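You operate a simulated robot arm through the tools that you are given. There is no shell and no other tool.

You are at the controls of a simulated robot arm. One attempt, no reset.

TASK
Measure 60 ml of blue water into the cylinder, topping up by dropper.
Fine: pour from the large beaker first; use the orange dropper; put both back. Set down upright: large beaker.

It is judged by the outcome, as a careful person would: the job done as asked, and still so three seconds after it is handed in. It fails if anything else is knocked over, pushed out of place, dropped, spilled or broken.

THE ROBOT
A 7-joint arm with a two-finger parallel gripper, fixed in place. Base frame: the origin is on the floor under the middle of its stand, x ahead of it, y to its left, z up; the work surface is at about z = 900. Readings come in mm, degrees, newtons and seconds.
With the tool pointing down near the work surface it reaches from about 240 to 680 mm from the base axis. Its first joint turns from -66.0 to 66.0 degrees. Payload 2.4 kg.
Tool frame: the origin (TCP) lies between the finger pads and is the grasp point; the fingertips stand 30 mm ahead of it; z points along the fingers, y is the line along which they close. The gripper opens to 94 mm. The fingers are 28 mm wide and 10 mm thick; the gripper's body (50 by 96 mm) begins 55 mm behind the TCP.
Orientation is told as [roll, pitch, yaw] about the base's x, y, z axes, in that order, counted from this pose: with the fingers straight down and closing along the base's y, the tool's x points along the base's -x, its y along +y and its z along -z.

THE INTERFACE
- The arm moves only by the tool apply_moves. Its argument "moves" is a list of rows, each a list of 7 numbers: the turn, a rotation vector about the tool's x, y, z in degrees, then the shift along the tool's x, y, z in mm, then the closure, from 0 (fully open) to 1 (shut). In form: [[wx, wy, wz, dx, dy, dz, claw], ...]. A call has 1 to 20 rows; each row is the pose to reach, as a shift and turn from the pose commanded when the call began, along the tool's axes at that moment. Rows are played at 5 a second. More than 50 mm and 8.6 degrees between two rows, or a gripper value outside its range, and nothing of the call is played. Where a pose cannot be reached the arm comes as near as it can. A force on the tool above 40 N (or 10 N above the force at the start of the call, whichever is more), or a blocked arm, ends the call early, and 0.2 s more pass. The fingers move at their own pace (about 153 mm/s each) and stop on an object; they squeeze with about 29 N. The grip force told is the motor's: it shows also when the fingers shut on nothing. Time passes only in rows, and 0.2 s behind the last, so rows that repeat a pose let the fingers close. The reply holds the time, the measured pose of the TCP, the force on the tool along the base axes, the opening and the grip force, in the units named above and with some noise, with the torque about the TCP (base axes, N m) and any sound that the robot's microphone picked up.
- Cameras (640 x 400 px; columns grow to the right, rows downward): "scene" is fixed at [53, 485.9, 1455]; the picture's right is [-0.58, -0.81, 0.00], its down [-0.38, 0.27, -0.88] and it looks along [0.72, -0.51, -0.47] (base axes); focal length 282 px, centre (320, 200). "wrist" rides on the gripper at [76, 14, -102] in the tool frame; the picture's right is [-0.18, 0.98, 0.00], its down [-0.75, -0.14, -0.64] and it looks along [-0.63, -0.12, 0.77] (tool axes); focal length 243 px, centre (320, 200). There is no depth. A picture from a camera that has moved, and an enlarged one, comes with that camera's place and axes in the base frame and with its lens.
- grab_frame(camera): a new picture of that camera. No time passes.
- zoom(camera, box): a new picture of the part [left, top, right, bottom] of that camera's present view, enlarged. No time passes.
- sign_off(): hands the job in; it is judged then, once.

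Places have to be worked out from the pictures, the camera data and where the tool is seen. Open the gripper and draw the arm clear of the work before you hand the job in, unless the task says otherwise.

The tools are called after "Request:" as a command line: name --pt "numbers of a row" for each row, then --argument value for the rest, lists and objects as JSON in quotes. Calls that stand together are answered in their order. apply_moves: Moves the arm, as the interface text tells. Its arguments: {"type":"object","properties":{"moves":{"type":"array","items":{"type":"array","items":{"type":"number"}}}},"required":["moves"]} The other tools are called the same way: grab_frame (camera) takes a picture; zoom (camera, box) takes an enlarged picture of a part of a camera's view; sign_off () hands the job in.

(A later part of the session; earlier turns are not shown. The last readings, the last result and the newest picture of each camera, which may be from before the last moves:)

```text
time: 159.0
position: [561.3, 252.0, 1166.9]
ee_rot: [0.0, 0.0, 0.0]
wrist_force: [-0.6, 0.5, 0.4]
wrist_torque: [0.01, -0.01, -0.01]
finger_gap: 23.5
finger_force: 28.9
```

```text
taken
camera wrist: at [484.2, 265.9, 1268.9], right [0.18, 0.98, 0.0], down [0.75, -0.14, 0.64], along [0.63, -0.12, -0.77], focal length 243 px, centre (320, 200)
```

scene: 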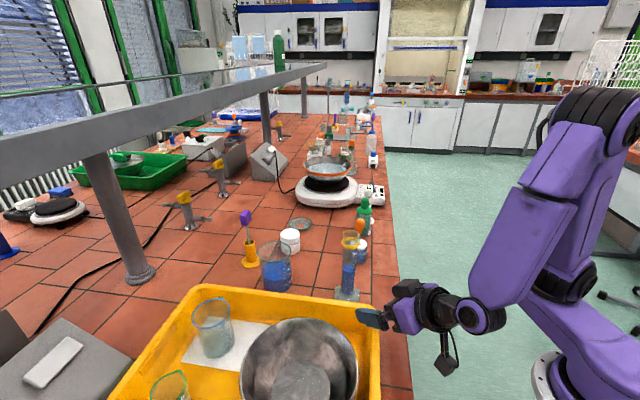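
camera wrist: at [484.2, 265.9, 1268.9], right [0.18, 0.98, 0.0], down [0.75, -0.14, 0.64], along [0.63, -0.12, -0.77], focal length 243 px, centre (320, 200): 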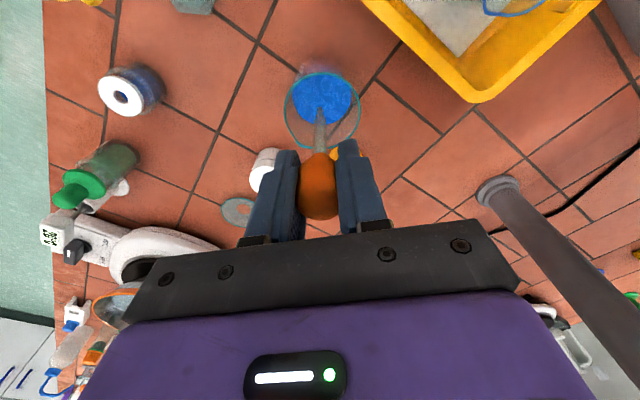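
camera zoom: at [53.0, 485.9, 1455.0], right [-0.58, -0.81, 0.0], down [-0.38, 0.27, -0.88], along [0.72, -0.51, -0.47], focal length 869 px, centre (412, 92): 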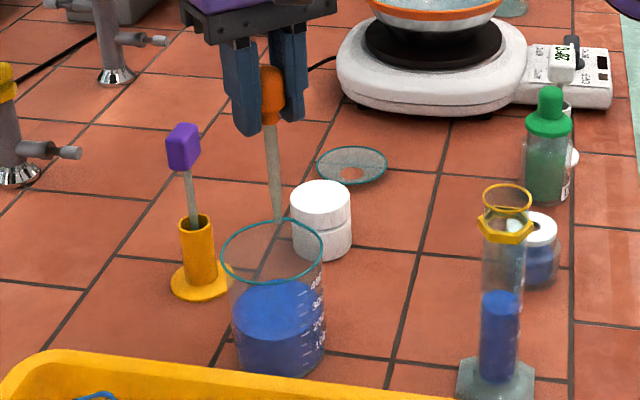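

I'm in the same position over the beaker as before. I'll dip, relax to draw, and lift again.

Request:
apply_moves --pt "0 0 0 0 0 10 0.85" --pt "0 0 0 0 0 28 0.85" --pt "0 0 0 0 0 48 0.85" --pt "0 0 0 0 0 68 0.85" --pt "0 0 0 0 0 88 0.85" --pt "0 0 0 0 0 106 0.85" --pt "0 0 0 0 0 116 0.85" --pt "0 0 0 0 0 118 0.85" --pt "0 0 0 0 0 118 0.8" --pt "0 0 0 0 0 118 0.76" --pt "0 0 0 0 0 118 0.75" --pt "0 0 0 0 0 118 0.745" --pt "0 0 0 0 0 118 0.745" --pt "0 0 0 0 0 118 0.745" --pt "0 0 0 0 0 118 0.745" --pt "0 0 0 0 0 118 0.745"

Request:
apply_moves --pt "0 0 0 0 0 -6 0.745" --pt "0 0 0 0 0 -18 0.745" --pt "0 0 0 0 0 -36 0.745" --pt "0 0 0 0 0 -56 0.745" --pt "0 0 0 0 0 -76 0.745" --pt "0 0 0 0 0 -96 0.745" --pt "0 0 0 0 0 -112 0.745" --pt "0 0 0 0 0 -118 0.745" --pt "0 0 0 0 0 -118 0.745"

Request:
apply_moves --pt "0 0 0 3 -3 -4 0.745" --pt "0 0 0 11 -12 -14 0.745" --pt "0 0 0 24 -26 -28 0.745" --pt "0 0 0 38 -41 -42 0.745" --pt "0 0 0 52 -56 -54 0.745" --pt "0 0 0 66 -71 -63 0.745" --pt "0 0 0 80 -86 -66 0.745" --pt "0 0 0 94 -100 -66 0.745" --pt "0 0 0 107 -113 -66 0.745" --pt "0 0 0 116 -122 -66 0.745" --pt "0 0 0 119.5 -126.5 -66 0.745" --pt "0 0 0 119.5 -126.5 -66 0.745"

Request:
zoom --camera "wrist" --box '[280, 60, 360, 180]'

Request:
zoom --camera "scene" --box '[340, 262, 356, 277]'

```text
time: 162.4
position: [563.1, 251.1, 1048.2]
ee_rot: [0.0, 0.0, 0.0]
wrist_force: [0.5, -0.5, 0.0]
wrist_torque: [-0.02, 0.0, 0.01]
finger_gap: 24.5
finger_force: 0.3
```

```text
time: 164.4
position: [564.2, 251.0, 1165.1]
ee_rot: [0.1, 0.0, 0.0]
wrist_force: [-0.2, -0.3, -0.5]
wrist_torque: [0.01, -0.02, -0.02]
finger_gap: 24.8
finger_force: 0.4
```

```text
time: 167.0
position: [444.1, 123.6, 1233.0]
ee_rot: [0.0, -0.1, 0.0]
wrist_force: [-0.2, 0.6, 0.3]
wrist_torque: [-0.01, 0.01, 0.0]
finger_gap: 24.4
finger_force: 0.3
```

```text
3.33 times, centred on (320, 120) of wrist
camera zoom: at [366.4, 138.1, 1335.1], right [0.18, 0.98, 0.0], down [0.75, -0.14, 0.64], along [0.63, -0.12, -0.77], focal length 809 px, centre (320, 467)
```

zoom: 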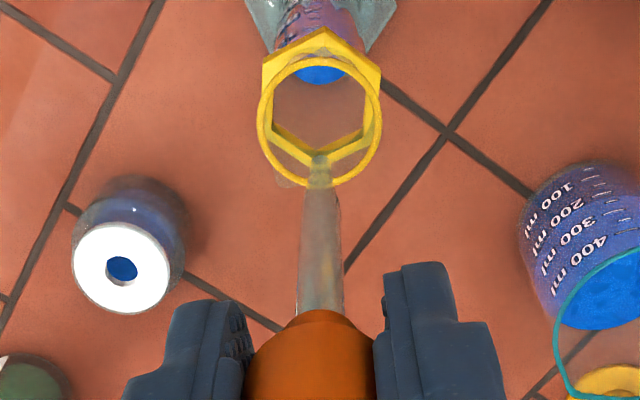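

```text
16.00 times, centred on (348, 270) of scene
camera zoom: at [53.0, 485.9, 1455.0], right [-0.58, -0.81, 0.0], down [-0.38, 0.27, -0.88], along [0.72, -0.51, -0.47], focal length 4516 px, centre (-128, -912)
```

zoom: 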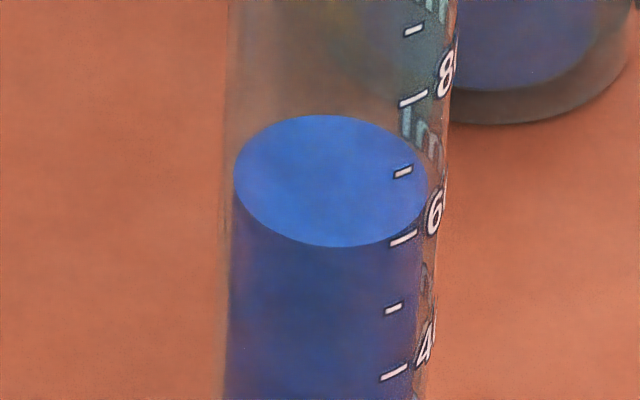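

The tip is aligned and the level unchanged. I'll lower into the mouth, then squeeze in very small increments, checking the level after each.

Request:
apply_moves --pt "0 0 0 1.5 0 0 0.745" --pt "0 0 0 1.5 0 10 0.745" --pt "0 0 0 1.5 0 22 0.745" --pt "0 0 0 1.5 0 34 0.745" --pt "0 0 0 1.5 0 41 0.745" --pt "0 0 0 1.5 0 41 0.745"

Request:
apply_moves --pt "0 0 0 0 0 0 0.75"

Request:
zoom --camera "scene" --box '[340, 262, 356, 277]'

```text
time: 168.4
position: [442.8, 125.9, 1192.2]
ee_rot: [0.0, -0.1, 0.1]
wrist_force: [-0.7, 0.0, 0.5]
wrist_torque: [0.0, -0.03, -0.03]
finger_gap: 24.8
finger_force: 0.4
```

```text
time: 168.8
position: [441.6, 124.6, 1191.1]
ee_rot: [0.0, -0.1, 0.1]
wrist_force: [-0.1, -0.2, 0.2]
wrist_torque: [-0.01, -0.03, -0.02]
finger_gap: 24.2
finger_force: 0.9
```

```text
16.00 times, centred on (348, 270) of scene
camera zoom: at [53.0, 485.9, 1455.0], right [-0.58, -0.81, 0.0], down [-0.38, 0.27, -0.88], along [0.72, -0.51, -0.47], focal length 4516 px, centre (-128, -912)
```

zoom: 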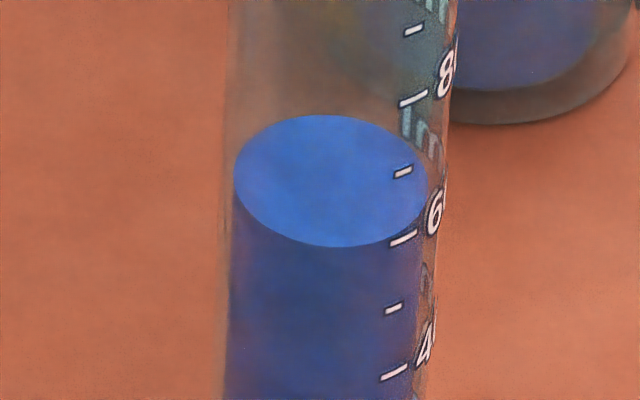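

No change at 0.75. I'll step slightly tighter, to 0.752.

Request:
apply_moves --pt "0 0 0 0 0 0 0.752"

Request:
zoom --camera "scene" --box '[340, 262, 356, 277]'

```text
time: 169.2
position: [442.5, 125.6, 1192.9]
ee_rot: [0.0, -0.1, 0.0]
wrist_force: [0.6, 0.1, 0.2]
wrist_torque: [-0.03, 0.0, -0.01]
finger_gap: 24.5
finger_force: 0.6
```

```text
16.00 times, centred on (348, 270) of scene
camera zoom: at [53.0, 485.9, 1455.0], right [-0.58, -0.81, 0.0], down [-0.38, 0.27, -0.88], along [0.72, -0.51, -0.47], focal length 4516 px, centre (-128, -912)
```

zoom: 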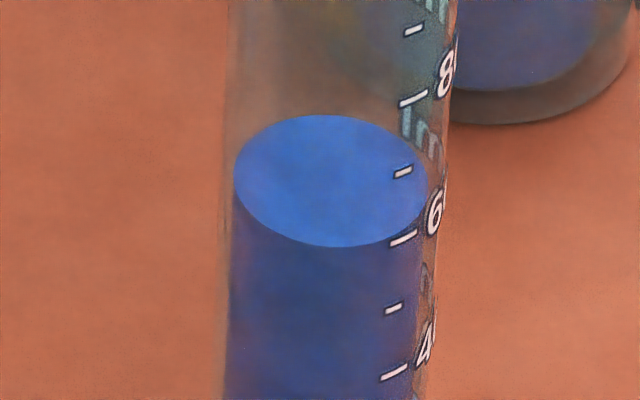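

Still unchanged, so I'll try 0.754.

Request:
apply_moves --pt "0 0 0 0 0 0 0.754"

Request:
zoom --camera "scene" --box '[340, 262, 356, 277]'

```text
time: 169.6
position: [441.4, 124.6, 1192.6]
ee_rot: [-0.1, 0.0, 0.0]
wrist_force: [-0.4, -0.5, 0.6]
wrist_torque: [-0.01, 0.01, -0.02]
finger_gap: 24.4
finger_force: 11.4
```

```text
16.00 times, centred on (348, 270) of scene
camera zoom: at [53.0, 485.9, 1455.0], right [-0.58, -0.81, 0.0], down [-0.38, 0.27, -0.88], along [0.72, -0.51, -0.47], focal length 4516 px, centre (-128, -912)
```

zoom: 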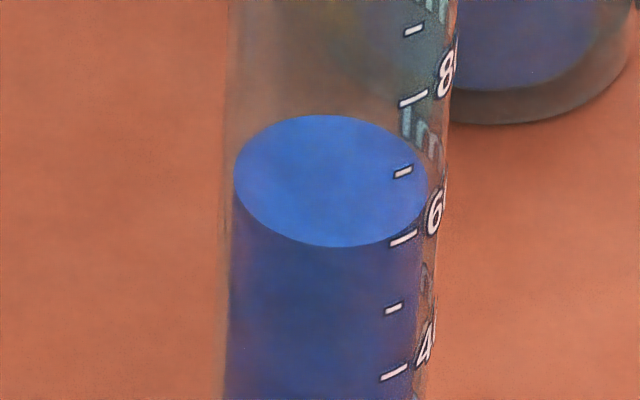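

The force rose to about 11 N but the level hasn't changed. I'll continue with 0.755.

Request:
apply_moves --pt "0 0 0 0 0 0 0.755"

Request:
zoom --camera "scene" --box '[340, 262, 356, 277]'

```text
time: 170.0
position: [442.5, 124.4, 1191.2]
ee_rot: [0.1, 0.0, 0.0]
wrist_force: [-0.2, -1.5, -0.1]
wrist_torque: [0.0, -0.01, 0.04]
finger_gap: 24.0
finger_force: 24.7
```

```text
16.00 times, centred on (348, 270) of scene
camera zoom: at [53.0, 485.9, 1455.0], right [-0.58, -0.81, 0.0], down [-0.38, 0.27, -0.88], along [0.72, -0.51, -0.47], focal length 4516 px, centre (-128, -912)
```

zoom: 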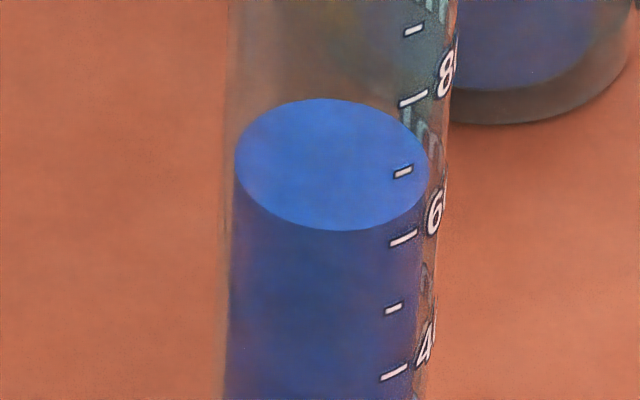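

That step released more than expected: the surface jumped about 16.5 px, or about 2.4 ml, so the level is now about 61.4 ml. I overshot by about 1.4 ml and need to draw the excess back out with the dropper. For the tip to reach the surface I must grip the bulb higher, so I'll first return the dropper to its bottle to re-grip.

Request:
apply_moves --pt "0 0 0 0 0 -8 0.8" --pt "0 0 0 0 0 -24 0.8" --pt "0 0 0 0 0 -40 0.8" --pt "0 0 0 0 0 -42 0.8" --pt "0 0 0 -4 -5 -42 0.8" --pt "0 0 0 -13 -17 -42 0.8" --pt "0 0 0 -25 -33 -42 0.8" --pt "0 0 0 -38 -50 -42 0.8" --pt "0 0 0 -50 -67 -42 0.8" --pt "0 0 0 -63 -84 -42 0.8" --pt "0 0 0 -75 -100 -42 0.8" --pt "0 0 0 -85 -113 -42 0.8" --pt "0 0 0 -90 -120 -42 0.8" --pt "0 0 0 -90 -120 -42 0.8"

Request:
apply_moves --pt "0 0 0 0 0 10 0.8" --pt "0 0 0 0 0 30 0.8" --pt "0 0 0 0 0 55 0.8" --pt "0 0 0 0 0 80 0.8" --pt "0 0 0 0 0 105 0.8" --pt "0 0 0 0 0 122 0.8" --pt "0 0 0 0 0 130 0.8" --pt "0 0 0 0 0 130 0.8"

Request:
zoom --camera "wrist" --box '[280, 60, 360, 180]'

Request:
zoom --camera "scene" --box '[340, 262, 356, 277]'

```text
time: 173.0
position: [533.5, 5.9, 1232.7]
ee_rot: [-0.1, -0.1, 0.0]
wrist_force: [-0.3, -0.2, -0.2]
wrist_torque: [0.04, 0.01, 0.0]
finger_gap: 23.5
finger_force: 29.1
```

```text
time: 174.8
position: [530.5, 4.3, 1102.7]
ee_rot: [-0.1, -0.1, 0.1]
wrist_force: [-0.4, 0.7, -0.6]
wrist_torque: [-0.01, 0.04, 0.01]
finger_gap: 23.5
finger_force: 29.3
```

```text
3.33 times, centred on (320, 120) of wrist
camera zoom: at [455.2, 18.8, 1204.3], right [0.18, 0.98, 0.0], down [0.75, -0.14, 0.64], along [0.63, -0.12, -0.77], focal length 809 px, centre (320, 467)
```

zoom: 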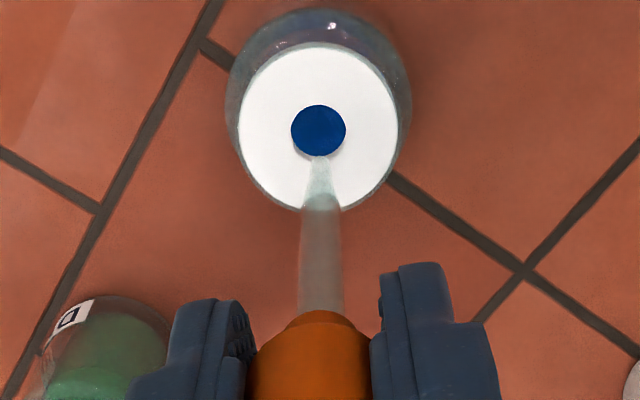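

```text
16.00 times, centred on (348, 270) of scene
camera zoom: at [53.0, 485.9, 1455.0], right [-0.58, -0.81, 0.0], down [-0.38, 0.27, -0.88], along [0.72, -0.51, -0.47], focal length 4516 px, centre (-128, -912)
```

zoom: 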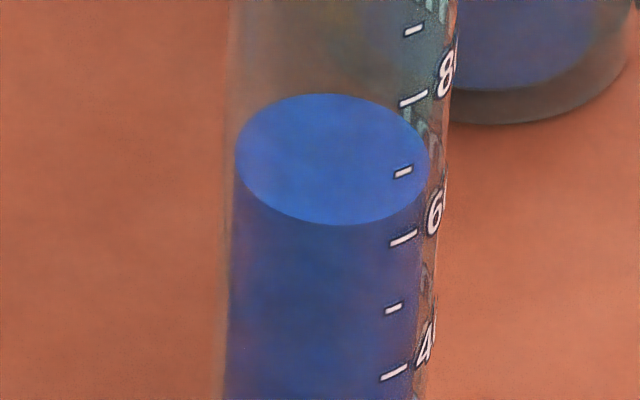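

With the firmer hold a bit more came out, so the cylinder is now at about 62.3 ml. I'll seat the dropper in its bottle, open, and re-grip about 20 mm higher on the bulb.

Request:
apply_moves --pt "0 0 0 -1 0 8 0.8" --pt "0 0 0 -1 0 22 0.8" --pt "0 0 0 -1 0 40 0.8" --pt "0 0 0 -1 0 58 0.8" --pt "0 0 0 -1 0 72 0.8" --pt "0 0 0 -1 0 79 0.8" --pt "0 0 0 -1 0 81 0.8" --pt "0 0 0 -1 0 81 0.8"

Request:
apply_moves --pt "0 0 0 0 0 0 0.76" --pt "0 0 0 0 0 0 0.74" --pt "0 0 0 0 0 0 0.72" --pt "0 0 0 0 0 0 0.65" --pt "0 0 0 0 0 0 0.6" --pt "0 0 0 0 0 -10 0.6" --pt "0 0 0 0 0 -19.5 0.6" --pt "0 0 0 0 0 -19.5 0.6"

Request:
zoom --camera "wrist" --box '[260, 70, 380, 240]'

Request:
zoom --camera "scene" --box '[330, 190, 400, 275]'

```text
time: 176.6
position: [533.2, 6.3, 1022.4]
ee_rot: [0.0, 0.0, -0.1]
wrist_force: [0.5, 1.2, -0.5]
wrist_torque: [0.02, 0.02, 0.01]
finger_gap: 23.7
finger_force: 28.9
```

```text
time: 178.4
position: [533.7, 6.5, 1041.5]
ee_rot: [0.0, 0.0, -0.1]
wrist_force: [0.9, -0.3, -0.4]
wrist_torque: [-0.01, 0.02, 0.0]
finger_gap: 37.4
finger_force: 0.0
```

```text
2.35 times, centred on (320, 155) of wrist
camera zoom: at [456.0, 20.1, 1143.3], right [0.18, 0.98, 0.0], down [0.75, -0.14, 0.64], along [0.63, -0.12, -0.77], focal length 571 px, centre (320, 306)
```

zoom: 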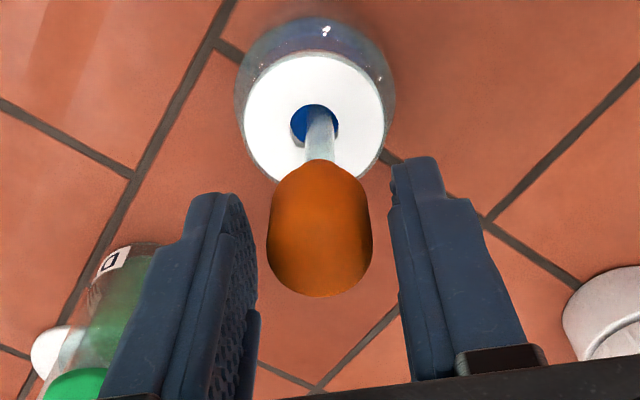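

```text
4.71 times, centred on (365, 232) of scene
camera zoom: at [53.0, 485.9, 1455.0], right [-0.58, -0.81, 0.0], down [-0.38, 0.27, -0.88], along [0.72, -0.51, -0.47], focal length 1328 px, centre (108, 47)
```

zoom: 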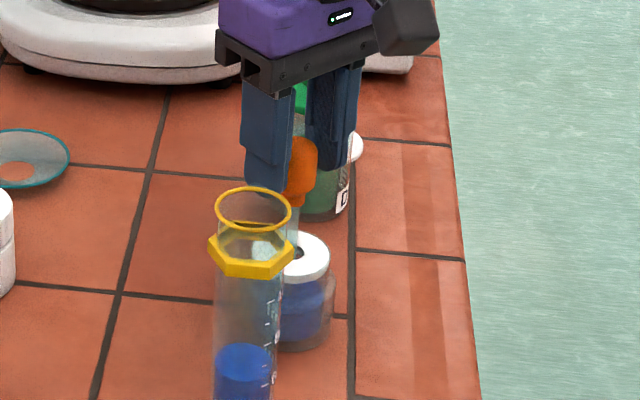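

The fingers are around the upper part of the bulb. I'll close and squeeze here, emptying into the bottle, and check the hold.

Request:
apply_moves --pt "0 0 0 0 0 0 0.7" --pt "0 0 0 0 0 0 0.75" --pt "0 0 0 0 0 0 0.8" --pt "0 0 0 0 0 0 0.85" --pt "0 0 0 0 0 0 0.85" --pt "0 0 0 0 0 0 0.85"

Request:
zoom --camera "wrist" --box '[260, 70, 380, 240]'

```text
time: 179.8
position: [533.7, 7.2, 1040.4]
ee_rot: [-0.1, 0.0, 0.0]
wrist_force: [-0.6, -0.3, 2.0]
wrist_torque: [-0.02, 0.02, 0.04]
finger_gap: 23.2
finger_force: 29.2
```

```text
2.35 times, centred on (320, 155) of wrist
camera zoom: at [456.0, 20.0, 1143.1], right [0.18, 0.98, 0.0], down [0.75, -0.14, 0.64], along [0.63, -0.12, -0.77], focal length 571 px, centre (320, 306)
```

zoom: 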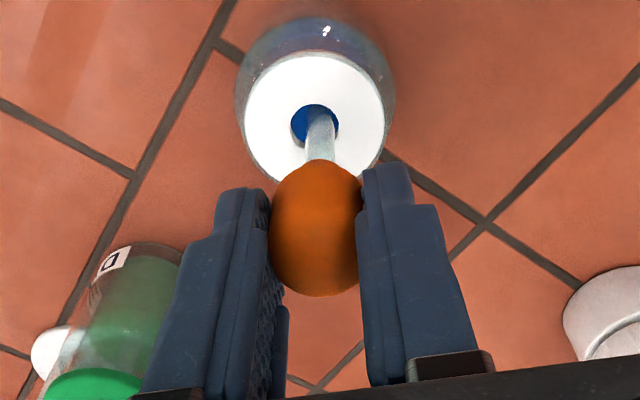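

It's held firmly on the upper bulb. I'll lift high enough for the longer reach and carry it, still squeezed, above the cylinder.

Request:
apply_moves --pt "0 0 0 0 0 -6 0.85" --pt "0 0 0 0 0 -20 0.85" --pt "0 0 0 0 0 -45 0.85" --pt "0 0 0 0 0 -75 0.85" --pt "0 0 0 0 0 -105 0.85" --pt "0 0 0 0 0 -135 0.85" --pt "0 0 0 0 0 -165 0.85" --pt "0 0 0 0 0 -190 0.85" --pt "0 0 0 0 0 -207 0.85" --pt "0 0 0 0 0 -212 0.85" --pt "0 0 0 0 0 -212 0.85"

Request:
apply_moves --pt "0 0 0 4 5 0 0.85" --pt "0 0 0 13 17 0 0.85" --pt "0 0 0 25 33 0 0.85" --pt "0 0 0 38 50 0 0.85" --pt "0 0 0 50 67 0 0.85" --pt "0 0 0 63 84 0 0.85" --pt "0 0 0 75 99 0 0.85" --pt "0 0 0 85 111 0 0.85" --pt "0 0 0 91 118 0 0.85" --pt "0 0 0 91 118 0 0.85"

Request:
zoom --camera "wrist" --box '[270, 50, 370, 180]'

Request:
zoom --camera "scene" --box '[325, 170, 375, 250]'

```text
time: 182.2
position: [534.8, 6.2, 1253.5]
ee_rot: [-0.1, 0.0, 0.0]
wrist_force: [0.9, 0.2, -0.5]
wrist_torque: [0.01, -0.01, -0.02]
finger_gap: 23.5
finger_force: 28.8
```

```text
time: 184.4
position: [440.9, 123.5, 1255.3]
ee_rot: [0.1, 0.0, 0.0]
wrist_force: [0.3, 0.3, 0.3]
wrist_torque: [0.03, -0.04, 0.01]
finger_gap: 23.3
finger_force: 28.8
```

```text
3.08 times, centred on (320, 115) of wrist
camera zoom: at [364.7, 137.9, 1358.1], right [0.18, 0.98, 0.0], down [0.75, -0.14, 0.64], along [0.63, -0.12, -0.77], focal length 746 px, centre (320, 462)
```

zoom: 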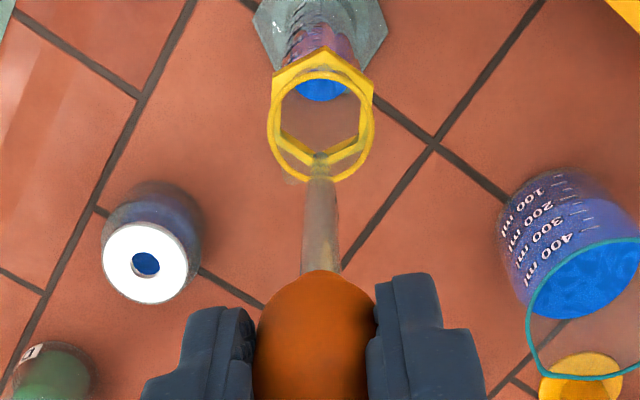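

```text
5.00 times, centred on (350, 210) of scene
camera zoom: at [53.0, 485.9, 1455.0], right [-0.58, -0.81, 0.0], down [-0.38, 0.27, -0.88], along [0.72, -0.51, -0.47], focal length 1411 px, centre (170, 150)
```

zoom: 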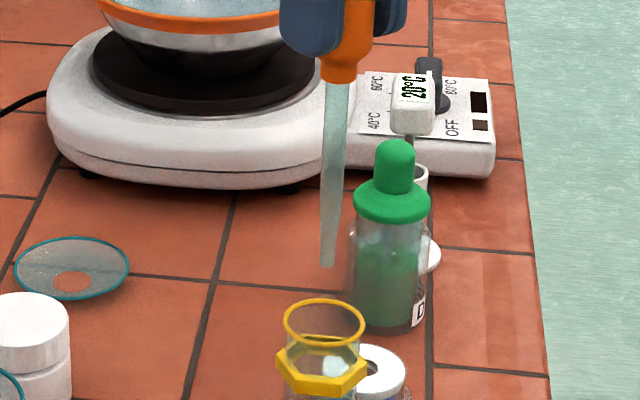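

The tip and mouth line up to within about 1–2 mm. I'll lower in two steps, first until the tip is about 10 mm above the liquid, to check finger clearance to the rim.

Request:
apply_moves --pt "0 0 0 -1 -1 5 0.85" --pt "0 0 0 -1 -1 20 0.85" --pt "0 0 0 -1 -1 40 0.85" --pt "0 0 0 -1 -1 60 0.85" --pt "0 0 0 -1 -1 80 0.85" --pt "0 0 0 -1 -1 100 0.85" --pt "0 0 0 -1 -1 113 0.85" --pt "0 0 0 -1 -1 118 0.85" --pt "0 0 0 -1 -1 118 0.85"

Request:
zoom --camera "scene" --box '[325, 205, 375, 285]'

Request:
zoom --camera "wrist" --box '[250, 80, 390, 230]'

```text
time: 186.4
position: [441.0, 120.0, 1138.3]
ee_rot: [0.0, 0.0, -0.1]
wrist_force: [-0.3, 0.9, 0.1]
wrist_torque: [0.02, 0.0, 0.05]
finger_gap: 23.5
finger_force: 29.0
```

```text
5.00 times, centred on (350, 245) of scene
camera zoom: at [53.0, 485.9, 1455.0], right [-0.58, -0.81, 0.0], down [-0.38, 0.27, -0.88], along [0.72, -0.51, -0.47], focal length 1411 px, centre (170, -25)
```

zoom: 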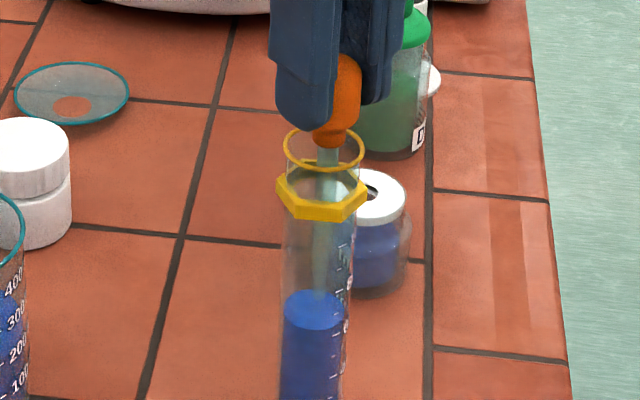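

```text
2.67 times, centred on (320, 155) of wrist
camera zoom: at [364.5, 135.0, 1239.3], right [0.18, 0.98, 0.0], down [0.75, -0.14, 0.64], along [0.63, -0.12, -0.77], focal length 647 px, centre (320, 320)
```

zoom: 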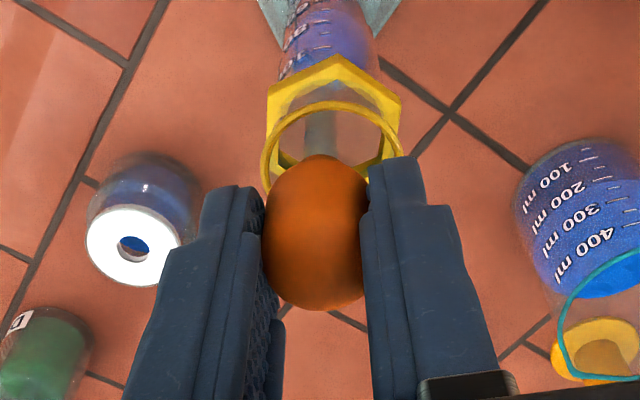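

The tube hangs about 2.5 mm toward −y of the mouth centre. I'll correct that, then lower the last 14 mm so the tip dips a few mm below the surface with the fingers still above the rim.

Request:
apply_moves --pt "0 0 0 0 1.3 0 0.85" --pt "0 0 0 0 2.5 0 0.85" --pt "0 0 0 0 2.5 5 0.85" --pt "0 0 0 0 2.5 10 0.85" --pt "0 0 0 0 2.5 14 0.85" --pt "0 0 0 0 2.5 14 0.85"

Request:
zoom --camera "scene" --box '[325, 215, 375, 295]'

Request:
zoom --camera "wrist" --box '[250, 80, 390, 230]'

Request:
zoom --camera "scene" --box '[340, 262, 356, 277]'

```text
time: 187.8
position: [443.9, 124.8, 1123.2]
ee_rot: [-0.1, 0.0, 0.0]
wrist_force: [-0.6, -0.6, 0.9]
wrist_torque: [-0.06, -0.01, -0.01]
finger_gap: 23.5
finger_force: 28.9
```

```text
5.00 times, centred on (350, 255) of scene
camera zoom: at [53.0, 485.9, 1455.1], right [-0.58, -0.81, 0.0], down [-0.38, 0.27, -0.88], along [0.72, -0.51, -0.47], focal length 1411 px, centre (170, -75)
```

zoom: 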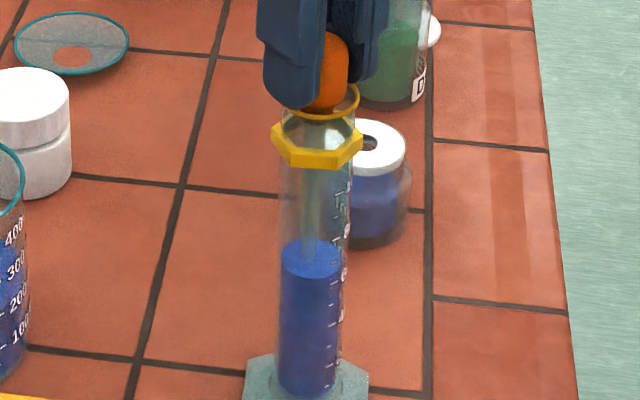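

```text
2.67 times, centred on (320, 155) of wrist
camera zoom: at [366.8, 139.5, 1224.8], right [0.18, 0.98, 0.0], down [0.75, -0.14, 0.64], along [0.63, -0.12, -0.77], focal length 647 px, centre (320, 320)
```

zoom: 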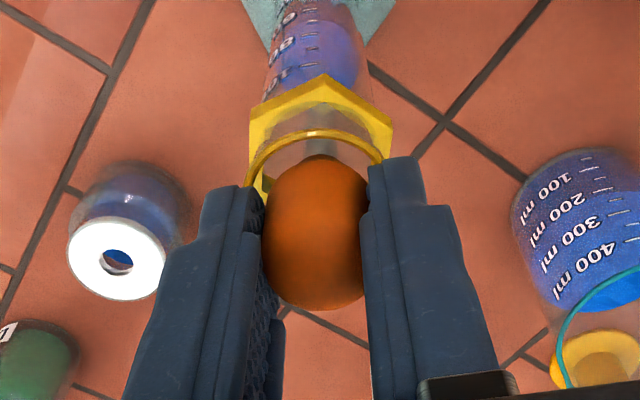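

```text
16.00 times, centred on (348, 270) of scene
camera zoom: at [53.0, 485.9, 1455.1], right [-0.58, -0.81, 0.0], down [-0.38, 0.27, -0.88], along [0.72, -0.51, -0.47], focal length 4516 px, centre (-128, -912)
```

zoom: 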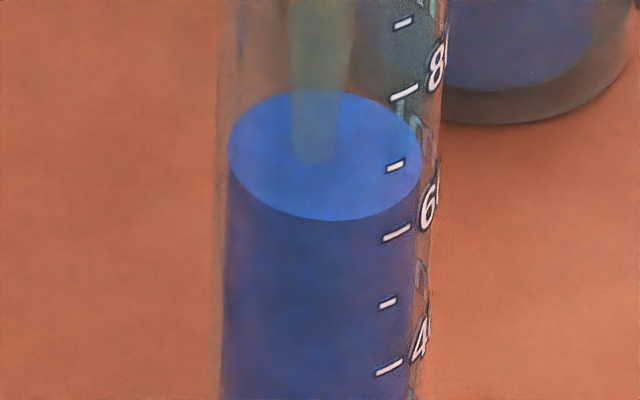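

The graduations shifted by a few px: the dropper is leaning the cylinder by about 1°, because the arm drifted about 2 mm in +x. I'll back off 2 mm in −x right away and recheck.

Request:
apply_moves --pt "0 0 0 1 0 0 0.85" --pt "0 0 0 2 0 0 0.85" --pt "0 0 0 2 0 0 0.85"

Request:
zoom --camera "scene" --box '[340, 262, 356, 277]'

Request:
zoom --camera "wrist" --box '[250, 80, 390, 230]'

Request:
zoom --camera "scene" --box '[335, 220, 365, 255]'

```text
time: 188.6
position: [441.8, 124.7, 1122.4]
ee_rot: [0.0, -0.1, 0.0]
wrist_force: [0.3, -0.2, -0.4]
wrist_torque: [-0.03, 0.0, 0.0]
finger_gap: 23.4
finger_force: 28.8
```

```text
16.00 times, centred on (348, 270) of scene
camera zoom: at [53.0, 485.9, 1455.0], right [-0.58, -0.81, 0.0], down [-0.38, 0.27, -0.88], along [0.72, -0.51, -0.47], focal length 4516 px, centre (-128, -912)
```

zoom: 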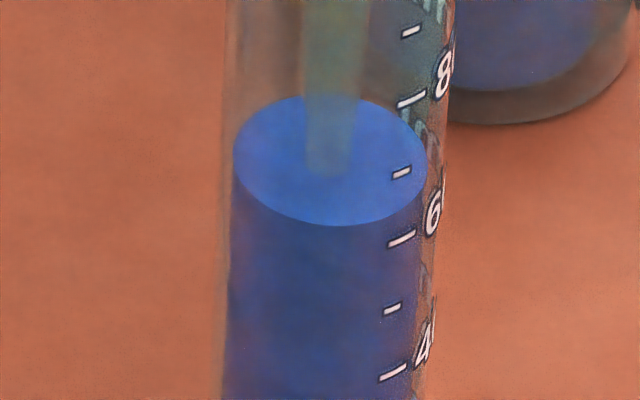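

```text
2.67 times, centred on (320, 155) of wrist
camera zoom: at [363.8, 139.3, 1224.3], right [0.18, 0.98, 0.0], down [0.75, -0.14, 0.64], along [0.63, -0.12, -0.77], focal length 647 px, centre (320, 320)
```

zoom: 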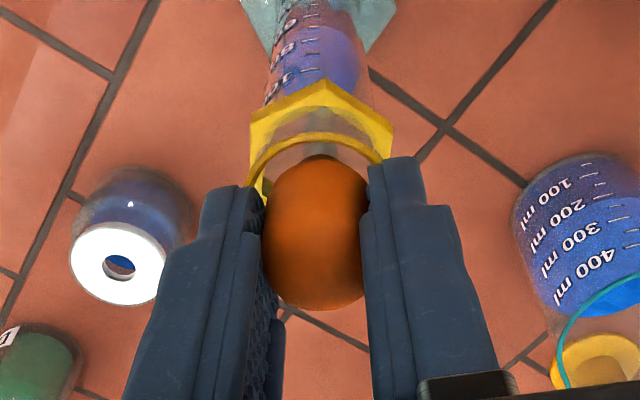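

```text
11.43 times, centred on (350, 238) of scene
camera zoom: at [53.0, 485.9, 1455.0], right [-0.58, -0.81, 0.0], down [-0.38, 0.27, -0.88], along [0.72, -0.51, -0.47], focal length 3226 px, centre (-23, -229)
```

zoom: 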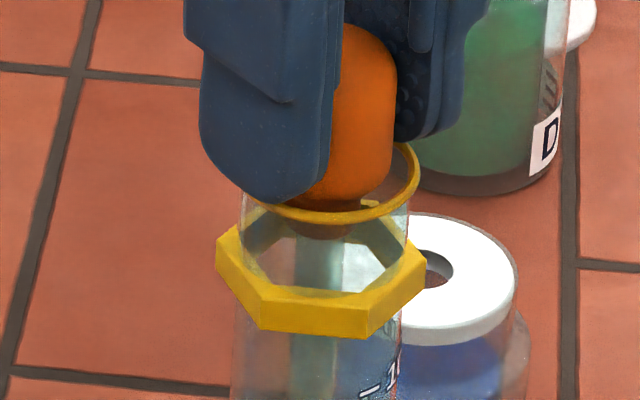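

The cylinder is upright again and the tip just dips below the surface. I'll relax to a slightly firmer light hold of 0.753, because of the higher grip, for a brief draw, then lift the tip out of the liquid.

Request:
apply_moves --pt "0 0 0 0 0 0 0.77" --pt "0 0 0 0 0 0 0.756" --pt "0 0 0 0 0 0 0.753" --pt "0 0 0 0 0 0 0.753" --pt "0 0 0 0 0 -7 0.753" --pt "0 0 0 0 0 -16 0.753" --pt "0 0 0 0 0 -22 0.753"

Request:
zoom --camera "scene" --box '[340, 262, 356, 277]'

Request:
zoom --camera "scene" --box '[325, 205, 375, 285]'

```text
time: 190.2
position: [441.7, 124.2, 1144.0]
ee_rot: [0.0, 0.0, 0.0]
wrist_force: [0.2, -0.5, 0.1]
wrist_torque: [-0.03, 0.03, 0.02]
finger_gap: 23.7
finger_force: 24.8
```

```text
16.00 times, centred on (348, 270) of scene
camera zoom: at [53.0, 485.9, 1455.0], right [-0.58, -0.81, 0.0], down [-0.38, 0.27, -0.88], along [0.72, -0.51, -0.47], focal length 4516 px, centre (-128, -912)
```

zoom: 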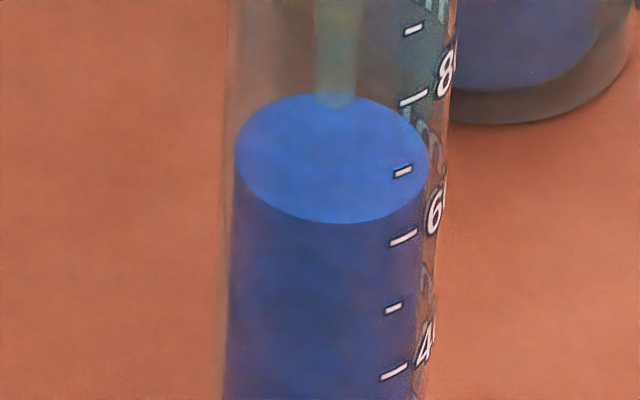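

```text
5.00 times, centred on (350, 245) of scene
camera zoom: at [53.0, 485.9, 1455.0], right [-0.58, -0.81, 0.0], down [-0.38, 0.27, -0.88], along [0.72, -0.51, -0.47], focal length 1411 px, centre (170, -25)
```

zoom: 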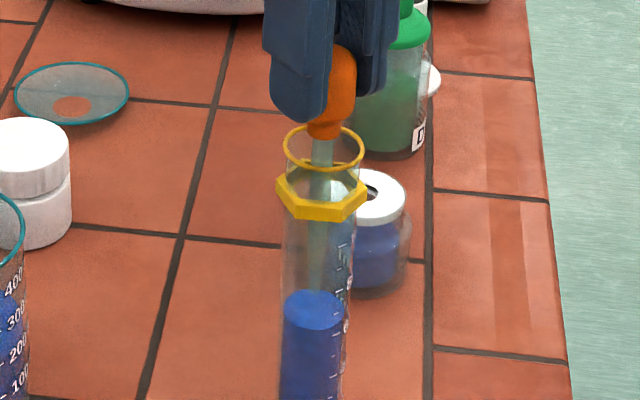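

The force hadn't dropped at 0.753, so nothing was drawn and the level is unchanged. I'll dip again and relax to 0.749, then lift out promptly.

Request:
apply_moves --pt "0 0 0 0 0 6 0.76" --pt "0 0 0 0 0 14 0.8" --pt "0 0 0 0 0 20 0.8" --pt "0 0 0 0 0 22 0.8" --pt "0 0 0 0 0 22 0.8"

Request:
zoom --camera "scene" --box '[340, 262, 356, 277]'

Request:
apply_moves --pt "0 0 0 0 0 0 0.76" --pt "0 0 0 0 0 0 0.75" --pt "0 0 0 0 0 0 0.75"

Request:
zoom --camera "scene" --box '[340, 262, 356, 277]'

```text
time: 191.4
position: [441.5, 124.7, 1122.5]
ee_rot: [0.0, -0.1, 0.1]
wrist_force: [0.1, 0.0, 1.4]
wrist_torque: [0.0, 0.01, 0.0]
finger_gap: 23.5
finger_force: 29.5
```

```text
16.00 times, centred on (348, 270) of scene
camera zoom: at [52.9, 485.8, 1455.1], right [-0.58, -0.81, 0.0], down [-0.38, 0.27, -0.88], along [0.72, -0.51, -0.47], focal length 4516 px, centre (-128, -912)
```

zoom: 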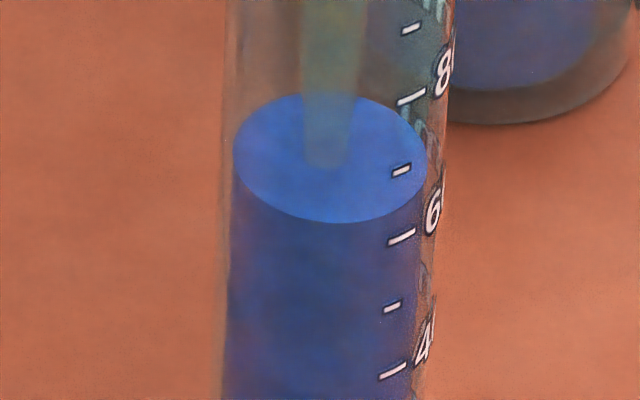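

```text
time: 192.2
position: [441.2, 123.7, 1122.1]
ee_rot: [0.0, 0.0, 0.0]
wrist_force: [-0.1, -0.8, -0.3]
wrist_torque: [0.0, 0.02, 0.04]
finger_gap: 24.5
finger_force: 0.8
```

```text
16.00 times, centred on (348, 270) of scene
camera zoom: at [53.0, 485.9, 1455.1], right [-0.58, -0.81, 0.0], down [-0.38, 0.27, -0.88], along [0.72, -0.51, -0.47], focal length 4516 px, centre (-128, -912)
```

zoom: 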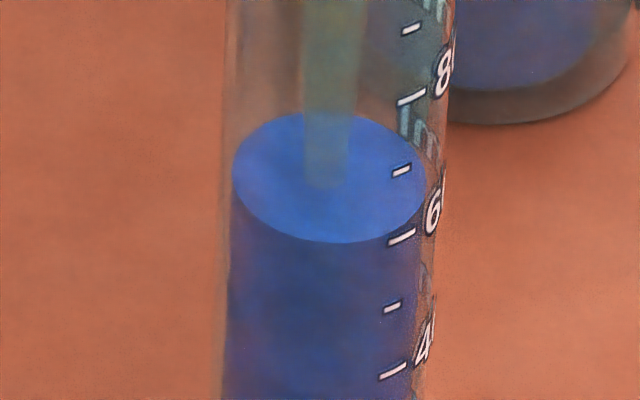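

The draw worked, taking out about 2.9 ml, so the level is now about 59.4 ml. I'll lift the tip clear of the liquid, still inside the mouth, and re-read.

Request:
apply_moves --pt "0 0 0 0 0 -6 0.75" --pt "0 0 0 0 0 -16 0.75" --pt "0 0 0 0 0 -30 0.75" --pt "0 0 0 0 0 -44 0.75" --pt "0 0 0 0 0 -44 0.75"

Request:
zoom --camera "scene" --box '[340, 262, 356, 277]'

Request:
zoom --camera "wrist" --box '[250, 80, 390, 230]'

```text
time: 193.4
position: [440.2, 124.0, 1167.0]
ee_rot: [0.1, 0.0, 0.0]
wrist_force: [-0.4, 0.3, 0.8]
wrist_torque: [-0.01, -0.01, 0.0]
finger_gap: 24.6
finger_force: 0.8
```

```text
16.00 times, centred on (348, 270) of scene
camera zoom: at [53.0, 485.9, 1455.0], right [-0.58, -0.81, 0.0], down [-0.38, 0.27, -0.88], along [0.72, -0.51, -0.47], focal length 4516 px, centre (-128, -912)
```

zoom: 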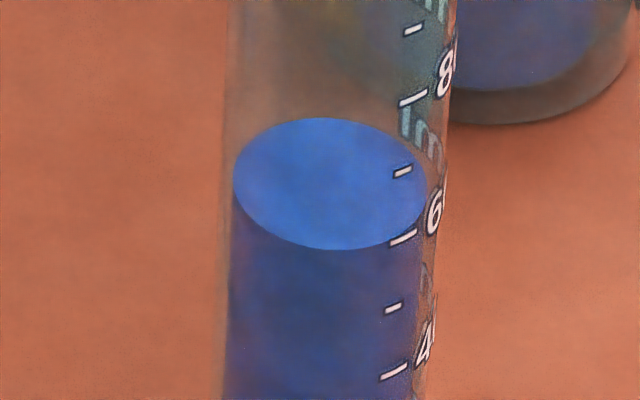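

```text
2.67 times, centred on (320, 155) of wrist
camera zoom: at [363.8, 138.5, 1267.7], right [0.18, 0.98, 0.0], down [0.75, -0.14, 0.64], along [0.63, -0.12, -0.77], focal length 647 px, centre (320, 320)
```

zoom: 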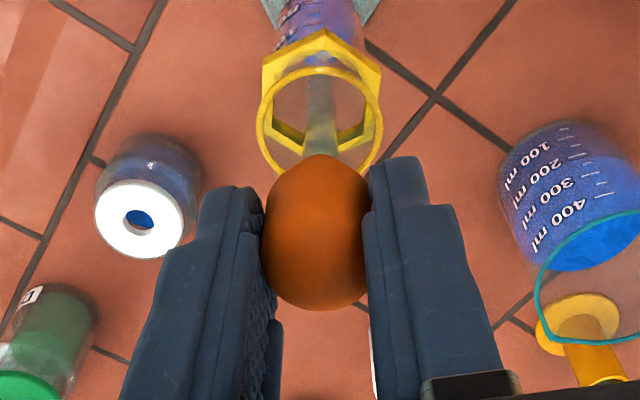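

The level is now about 58.7 ml and the dropper holds about 3.5 ml, with its tip inside the cylinder above the surface. I'll return about 1.3 ml using short, gentle squeeze pulses, checking after each.

Request:
apply_moves --pt "0 0 0 0 0 0 0.754" --pt "0 0 0 0 0 0 0.75"

Request:
zoom --camera "scene" --box '[340, 262, 356, 277]'

```text
time: 194.0
position: [440.6, 123.7, 1164.6]
ee_rot: [0.0, 0.0, -0.1]
wrist_force: [-0.2, 0.4, -0.3]
wrist_torque: [0.0, -0.01, 0.01]
finger_gap: 24.3
finger_force: 1.1
```

```text
16.00 times, centred on (348, 270) of scene
camera zoom: at [53.0, 485.9, 1455.0], right [-0.58, -0.81, 0.0], down [-0.38, 0.27, -0.88], along [0.72, -0.51, -0.47], focal length 4516 px, centre (-128, -912)
```

zoom: 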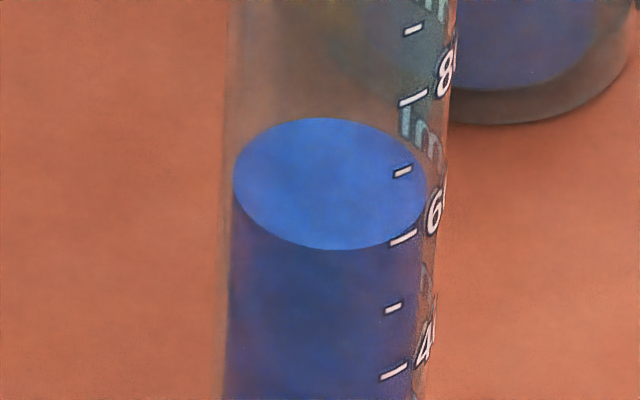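

No change. I'll try a slightly stronger short pulse at 0.756.

Request:
apply_moves --pt "0 0 0 0 0 0 0.756" --pt "0 0 0 0 0 0 0.75"

Request:
zoom --camera "scene" --box '[340, 262, 356, 277]'

```text
time: 194.6
position: [441.7, 124.3, 1165.5]
ee_rot: [0.0, 0.0, 0.0]
wrist_force: [0.3, -0.5, 0.4]
wrist_torque: [0.0, 0.0, 0.06]
finger_gap: 24.5
finger_force: 0.7
```

```text
16.00 times, centred on (348, 270) of scene
camera zoom: at [53.0, 485.9, 1455.0], right [-0.58, -0.81, 0.0], down [-0.38, 0.27, -0.88], along [0.72, -0.51, -0.47], focal length 4516 px, centre (-128, -912)
```

zoom: 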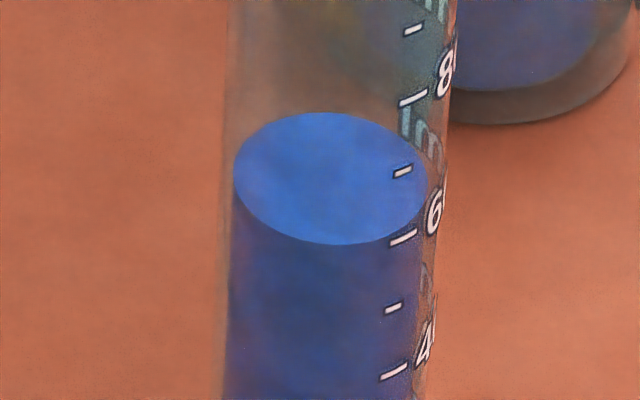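

That pulse added about 0.75 ml, bringing it to about 59.4 ml. A slightly weaker pulse at 0.755 should add about half a ml.

Request:
apply_moves --pt "0 0 0 0 0 0 0.755" --pt "0 0 0 0 0 0 0.75"

Request:
zoom --camera "scene" --box '[340, 262, 356, 277]'

```text
time: 195.2
position: [441.1, 124.4, 1165.8]
ee_rot: [0.0, 0.1, 0.0]
wrist_force: [-0.7, 0.8, -0.5]
wrist_torque: [-0.04, 0.0, 0.0]
finger_gap: 24.5
finger_force: 0.9
```

```text
16.00 times, centred on (348, 270) of scene
camera zoom: at [53.0, 485.9, 1455.0], right [-0.58, -0.81, 0.0], down [-0.38, 0.27, -0.88], along [0.72, -0.51, -0.47], focal length 4516 px, centre (-128, -912)
```

zoom: 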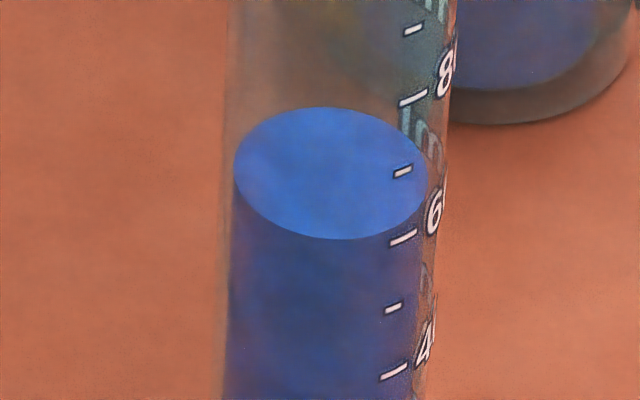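

The level now reads about 60.2 ml by the scene scale. I'll stop there, lift the dropper out gently with the light hold, and return its leftover to the beaker.

Request:
apply_moves --pt "0 0 0 0 0 -5 0.749" --pt "0 0 0 0 0 -18 0.749" --pt "0 0 0 0 0 -35 0.749" --pt "0 0 0 0 0 -52 0.749" --pt "0 0 0 0 0 -68 0.749" --pt "0 0 0 0 0 -80 0.749" --pt "0 0 0 0 0 -84 0.749" --pt "0 0 0 0 0 -84 0.749"

Request:
zoom --camera "scene" --box '[340, 262, 356, 277]'

Request:
apply_moves --pt "0 0 0 -4 4 0 0.749" --pt "0 0 0 -14 14 0 0.749" --pt "0 0 0 -28 29 2 0.749" --pt "0 0 0 -42 44 8 0.749" --pt "0 0 0 -56 58 18 0.749" --pt "0 0 0 -70 73 30 0.749" --pt "0 0 0 -84 88 42 0.749" --pt "0 0 0 -98 102 54 0.749" --pt "0 0 0 -110 115 64 0.749" --pt "0 0 0 -118 123 69 0.749" --pt "0 0 0 -120 125.5 70 0.749" --pt "0 0 0 -120 125.5 70 0.749"

Request:
zoom --camera "scene" --box '[240, 170, 340, 300]'

Request:
grab_frame --camera "wrist"

```text
time: 197.0
position: [441.9, 125.1, 1250.7]
ee_rot: [0.0, 0.0, 0.0]
wrist_force: [-0.1, -0.1, 0.4]
wrist_torque: [-0.02, -0.01, -0.02]
finger_gap: 24.1
finger_force: 0.6
```

```text
16.00 times, centred on (348, 270) of scene
camera zoom: at [53.0, 485.9, 1455.0], right [-0.58, -0.81, 0.0], down [-0.38, 0.27, -0.88], along [0.72, -0.51, -0.47], focal length 4516 px, centre (-128, -912)
```

zoom: 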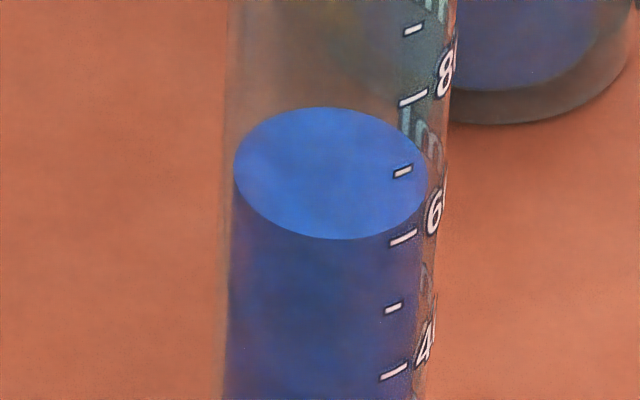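

```text
time: 199.6
position: [560.0, 248.5, 1182.0]
ee_rot: [-0.1, 0.0, 0.1]
wrist_force: [0.1, -0.1, 0.4]
wrist_torque: [-0.01, 0.02, -0.01]
finger_gap: 24.6
finger_force: 0.7
```

```text
3.08 times, centred on (290, 235) of scene
camera zoom: at [53.0, 485.9, 1455.0], right [-0.58, -0.81, 0.0], down [-0.38, 0.27, -0.88], along [0.72, -0.51, -0.47], focal length 869 px, centre (412, 92)
```

zoom: 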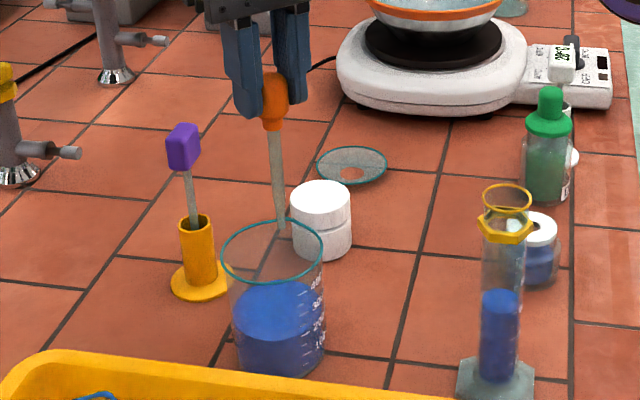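

```text
taken
camera wrist: at [483.2, 263.6, 1283.3], right [0.18, 0.98, 0.0], down [0.75, -0.14, 0.64], along [0.63, -0.12, -0.77], focal length 243 px, centre (320, 200)
```

wrist: 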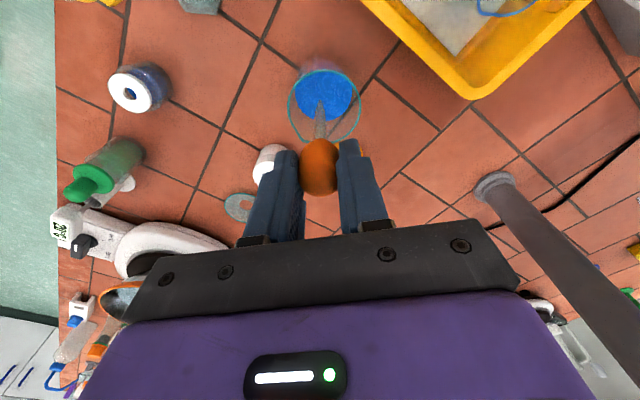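

The tip is over the beaker interior and the cylinder level is unchanged. I'll lower inside the beaker, above its surface, squeeze the remainder out, and come back up squeezed.

Request:
apply_moves --pt "0 0 0 -1 1 8 0.749" --pt "0 0 0 -2 1 22 0.749" --pt "0 0 0 -2 1 40 0.749" --pt "0 0 0 -2 1 56 0.749" --pt "0 0 0 -2 1 62 0.749" --pt "0 0 0 -2 1 62 0.78" --pt "0 0 0 -2 1 62 0.85" --pt "0 0 0 -2 1 62 0.85" --pt "0 0 0 -2 1 62 0.85" --pt "0 0 0 -2 1 62 0.85"

Request:
apply_moves --pt "0 0 0 0 0 -8 0.85" --pt "0 0 0 0 0 -24 0.85" --pt "0 0 0 0 0 -44 0.85" --pt "0 0 0 0 0 -62 0.85" --pt "0 0 0 0 0 -70 0.85" --pt "0 0 0 2 -10 -70 0.85" --pt "0 0 0 5 -36 -70 0.85" --pt "0 0 0 9 -68 -70 0.85" --pt "0 0 0 13 -100 -70 0.85" --pt "0 0 0 17 -132 -70 0.85" --pt "0 0 0 21 -164 -70 0.85" --pt "0 0 0 25 -196 -70 0.85" --pt "0 0 0 28 -226 -70 0.85" --pt "0 0 0 29 -242 -70 0.85" --pt "0 0 0 29 -246 -70 0.85" --pt "0 0 0 29 -246 -70 0.85"

Request:
zoom --camera "wrist" --box '[270, 50, 370, 180]'

Request:
zoom --camera "scene" --box '[320, 170, 400, 270]'

```text
time: 201.8
position: [563.2, 251.1, 1117.4]
ee_rot: [-0.1, 0.0, 0.0]
wrist_force: [-0.3, -0.4, -1.2]
wrist_torque: [0.01, 0.02, -0.03]
finger_gap: 23.3
finger_force: 29.1
```

```text
time: 205.2
position: [534.6, 5.7, 1189.8]
ee_rot: [-0.1, 0.0, 0.0]
wrist_force: [0.0, 0.6, 0.2]
wrist_torque: [-0.01, 0.01, -0.03]
finger_gap: 23.2
finger_force: 29.7
```

```text
3.08 times, centred on (320, 115) of wrist
camera zoom: at [456.6, 19.6, 1292.1], right [0.18, 0.98, 0.0], down [0.75, -0.14, 0.64], along [0.63, -0.12, -0.77], focal length 746 px, centre (320, 462)
```

zoom: 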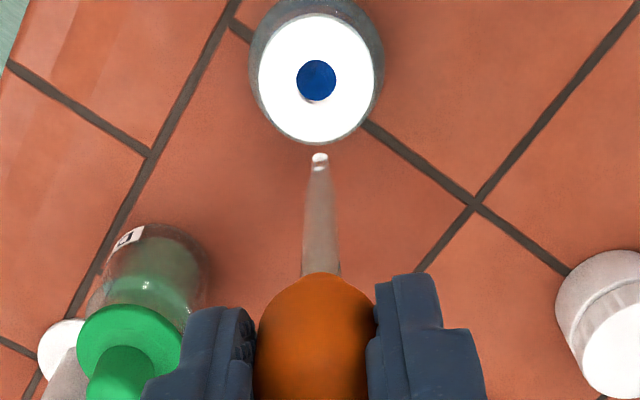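

```text
4.00 times, centred on (360, 220) of scene
camera zoom: at [53.0, 485.9, 1455.0], right [-0.58, -0.81, 0.0], down [-0.38, 0.27, -0.88], along [0.72, -0.51, -0.47], focal length 1129 px, centre (160, 120)
```

zoom: 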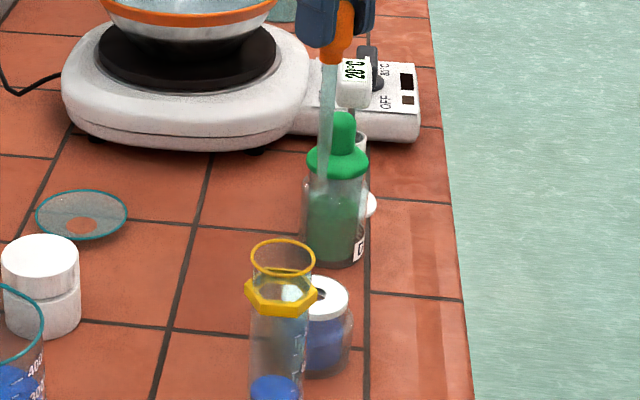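

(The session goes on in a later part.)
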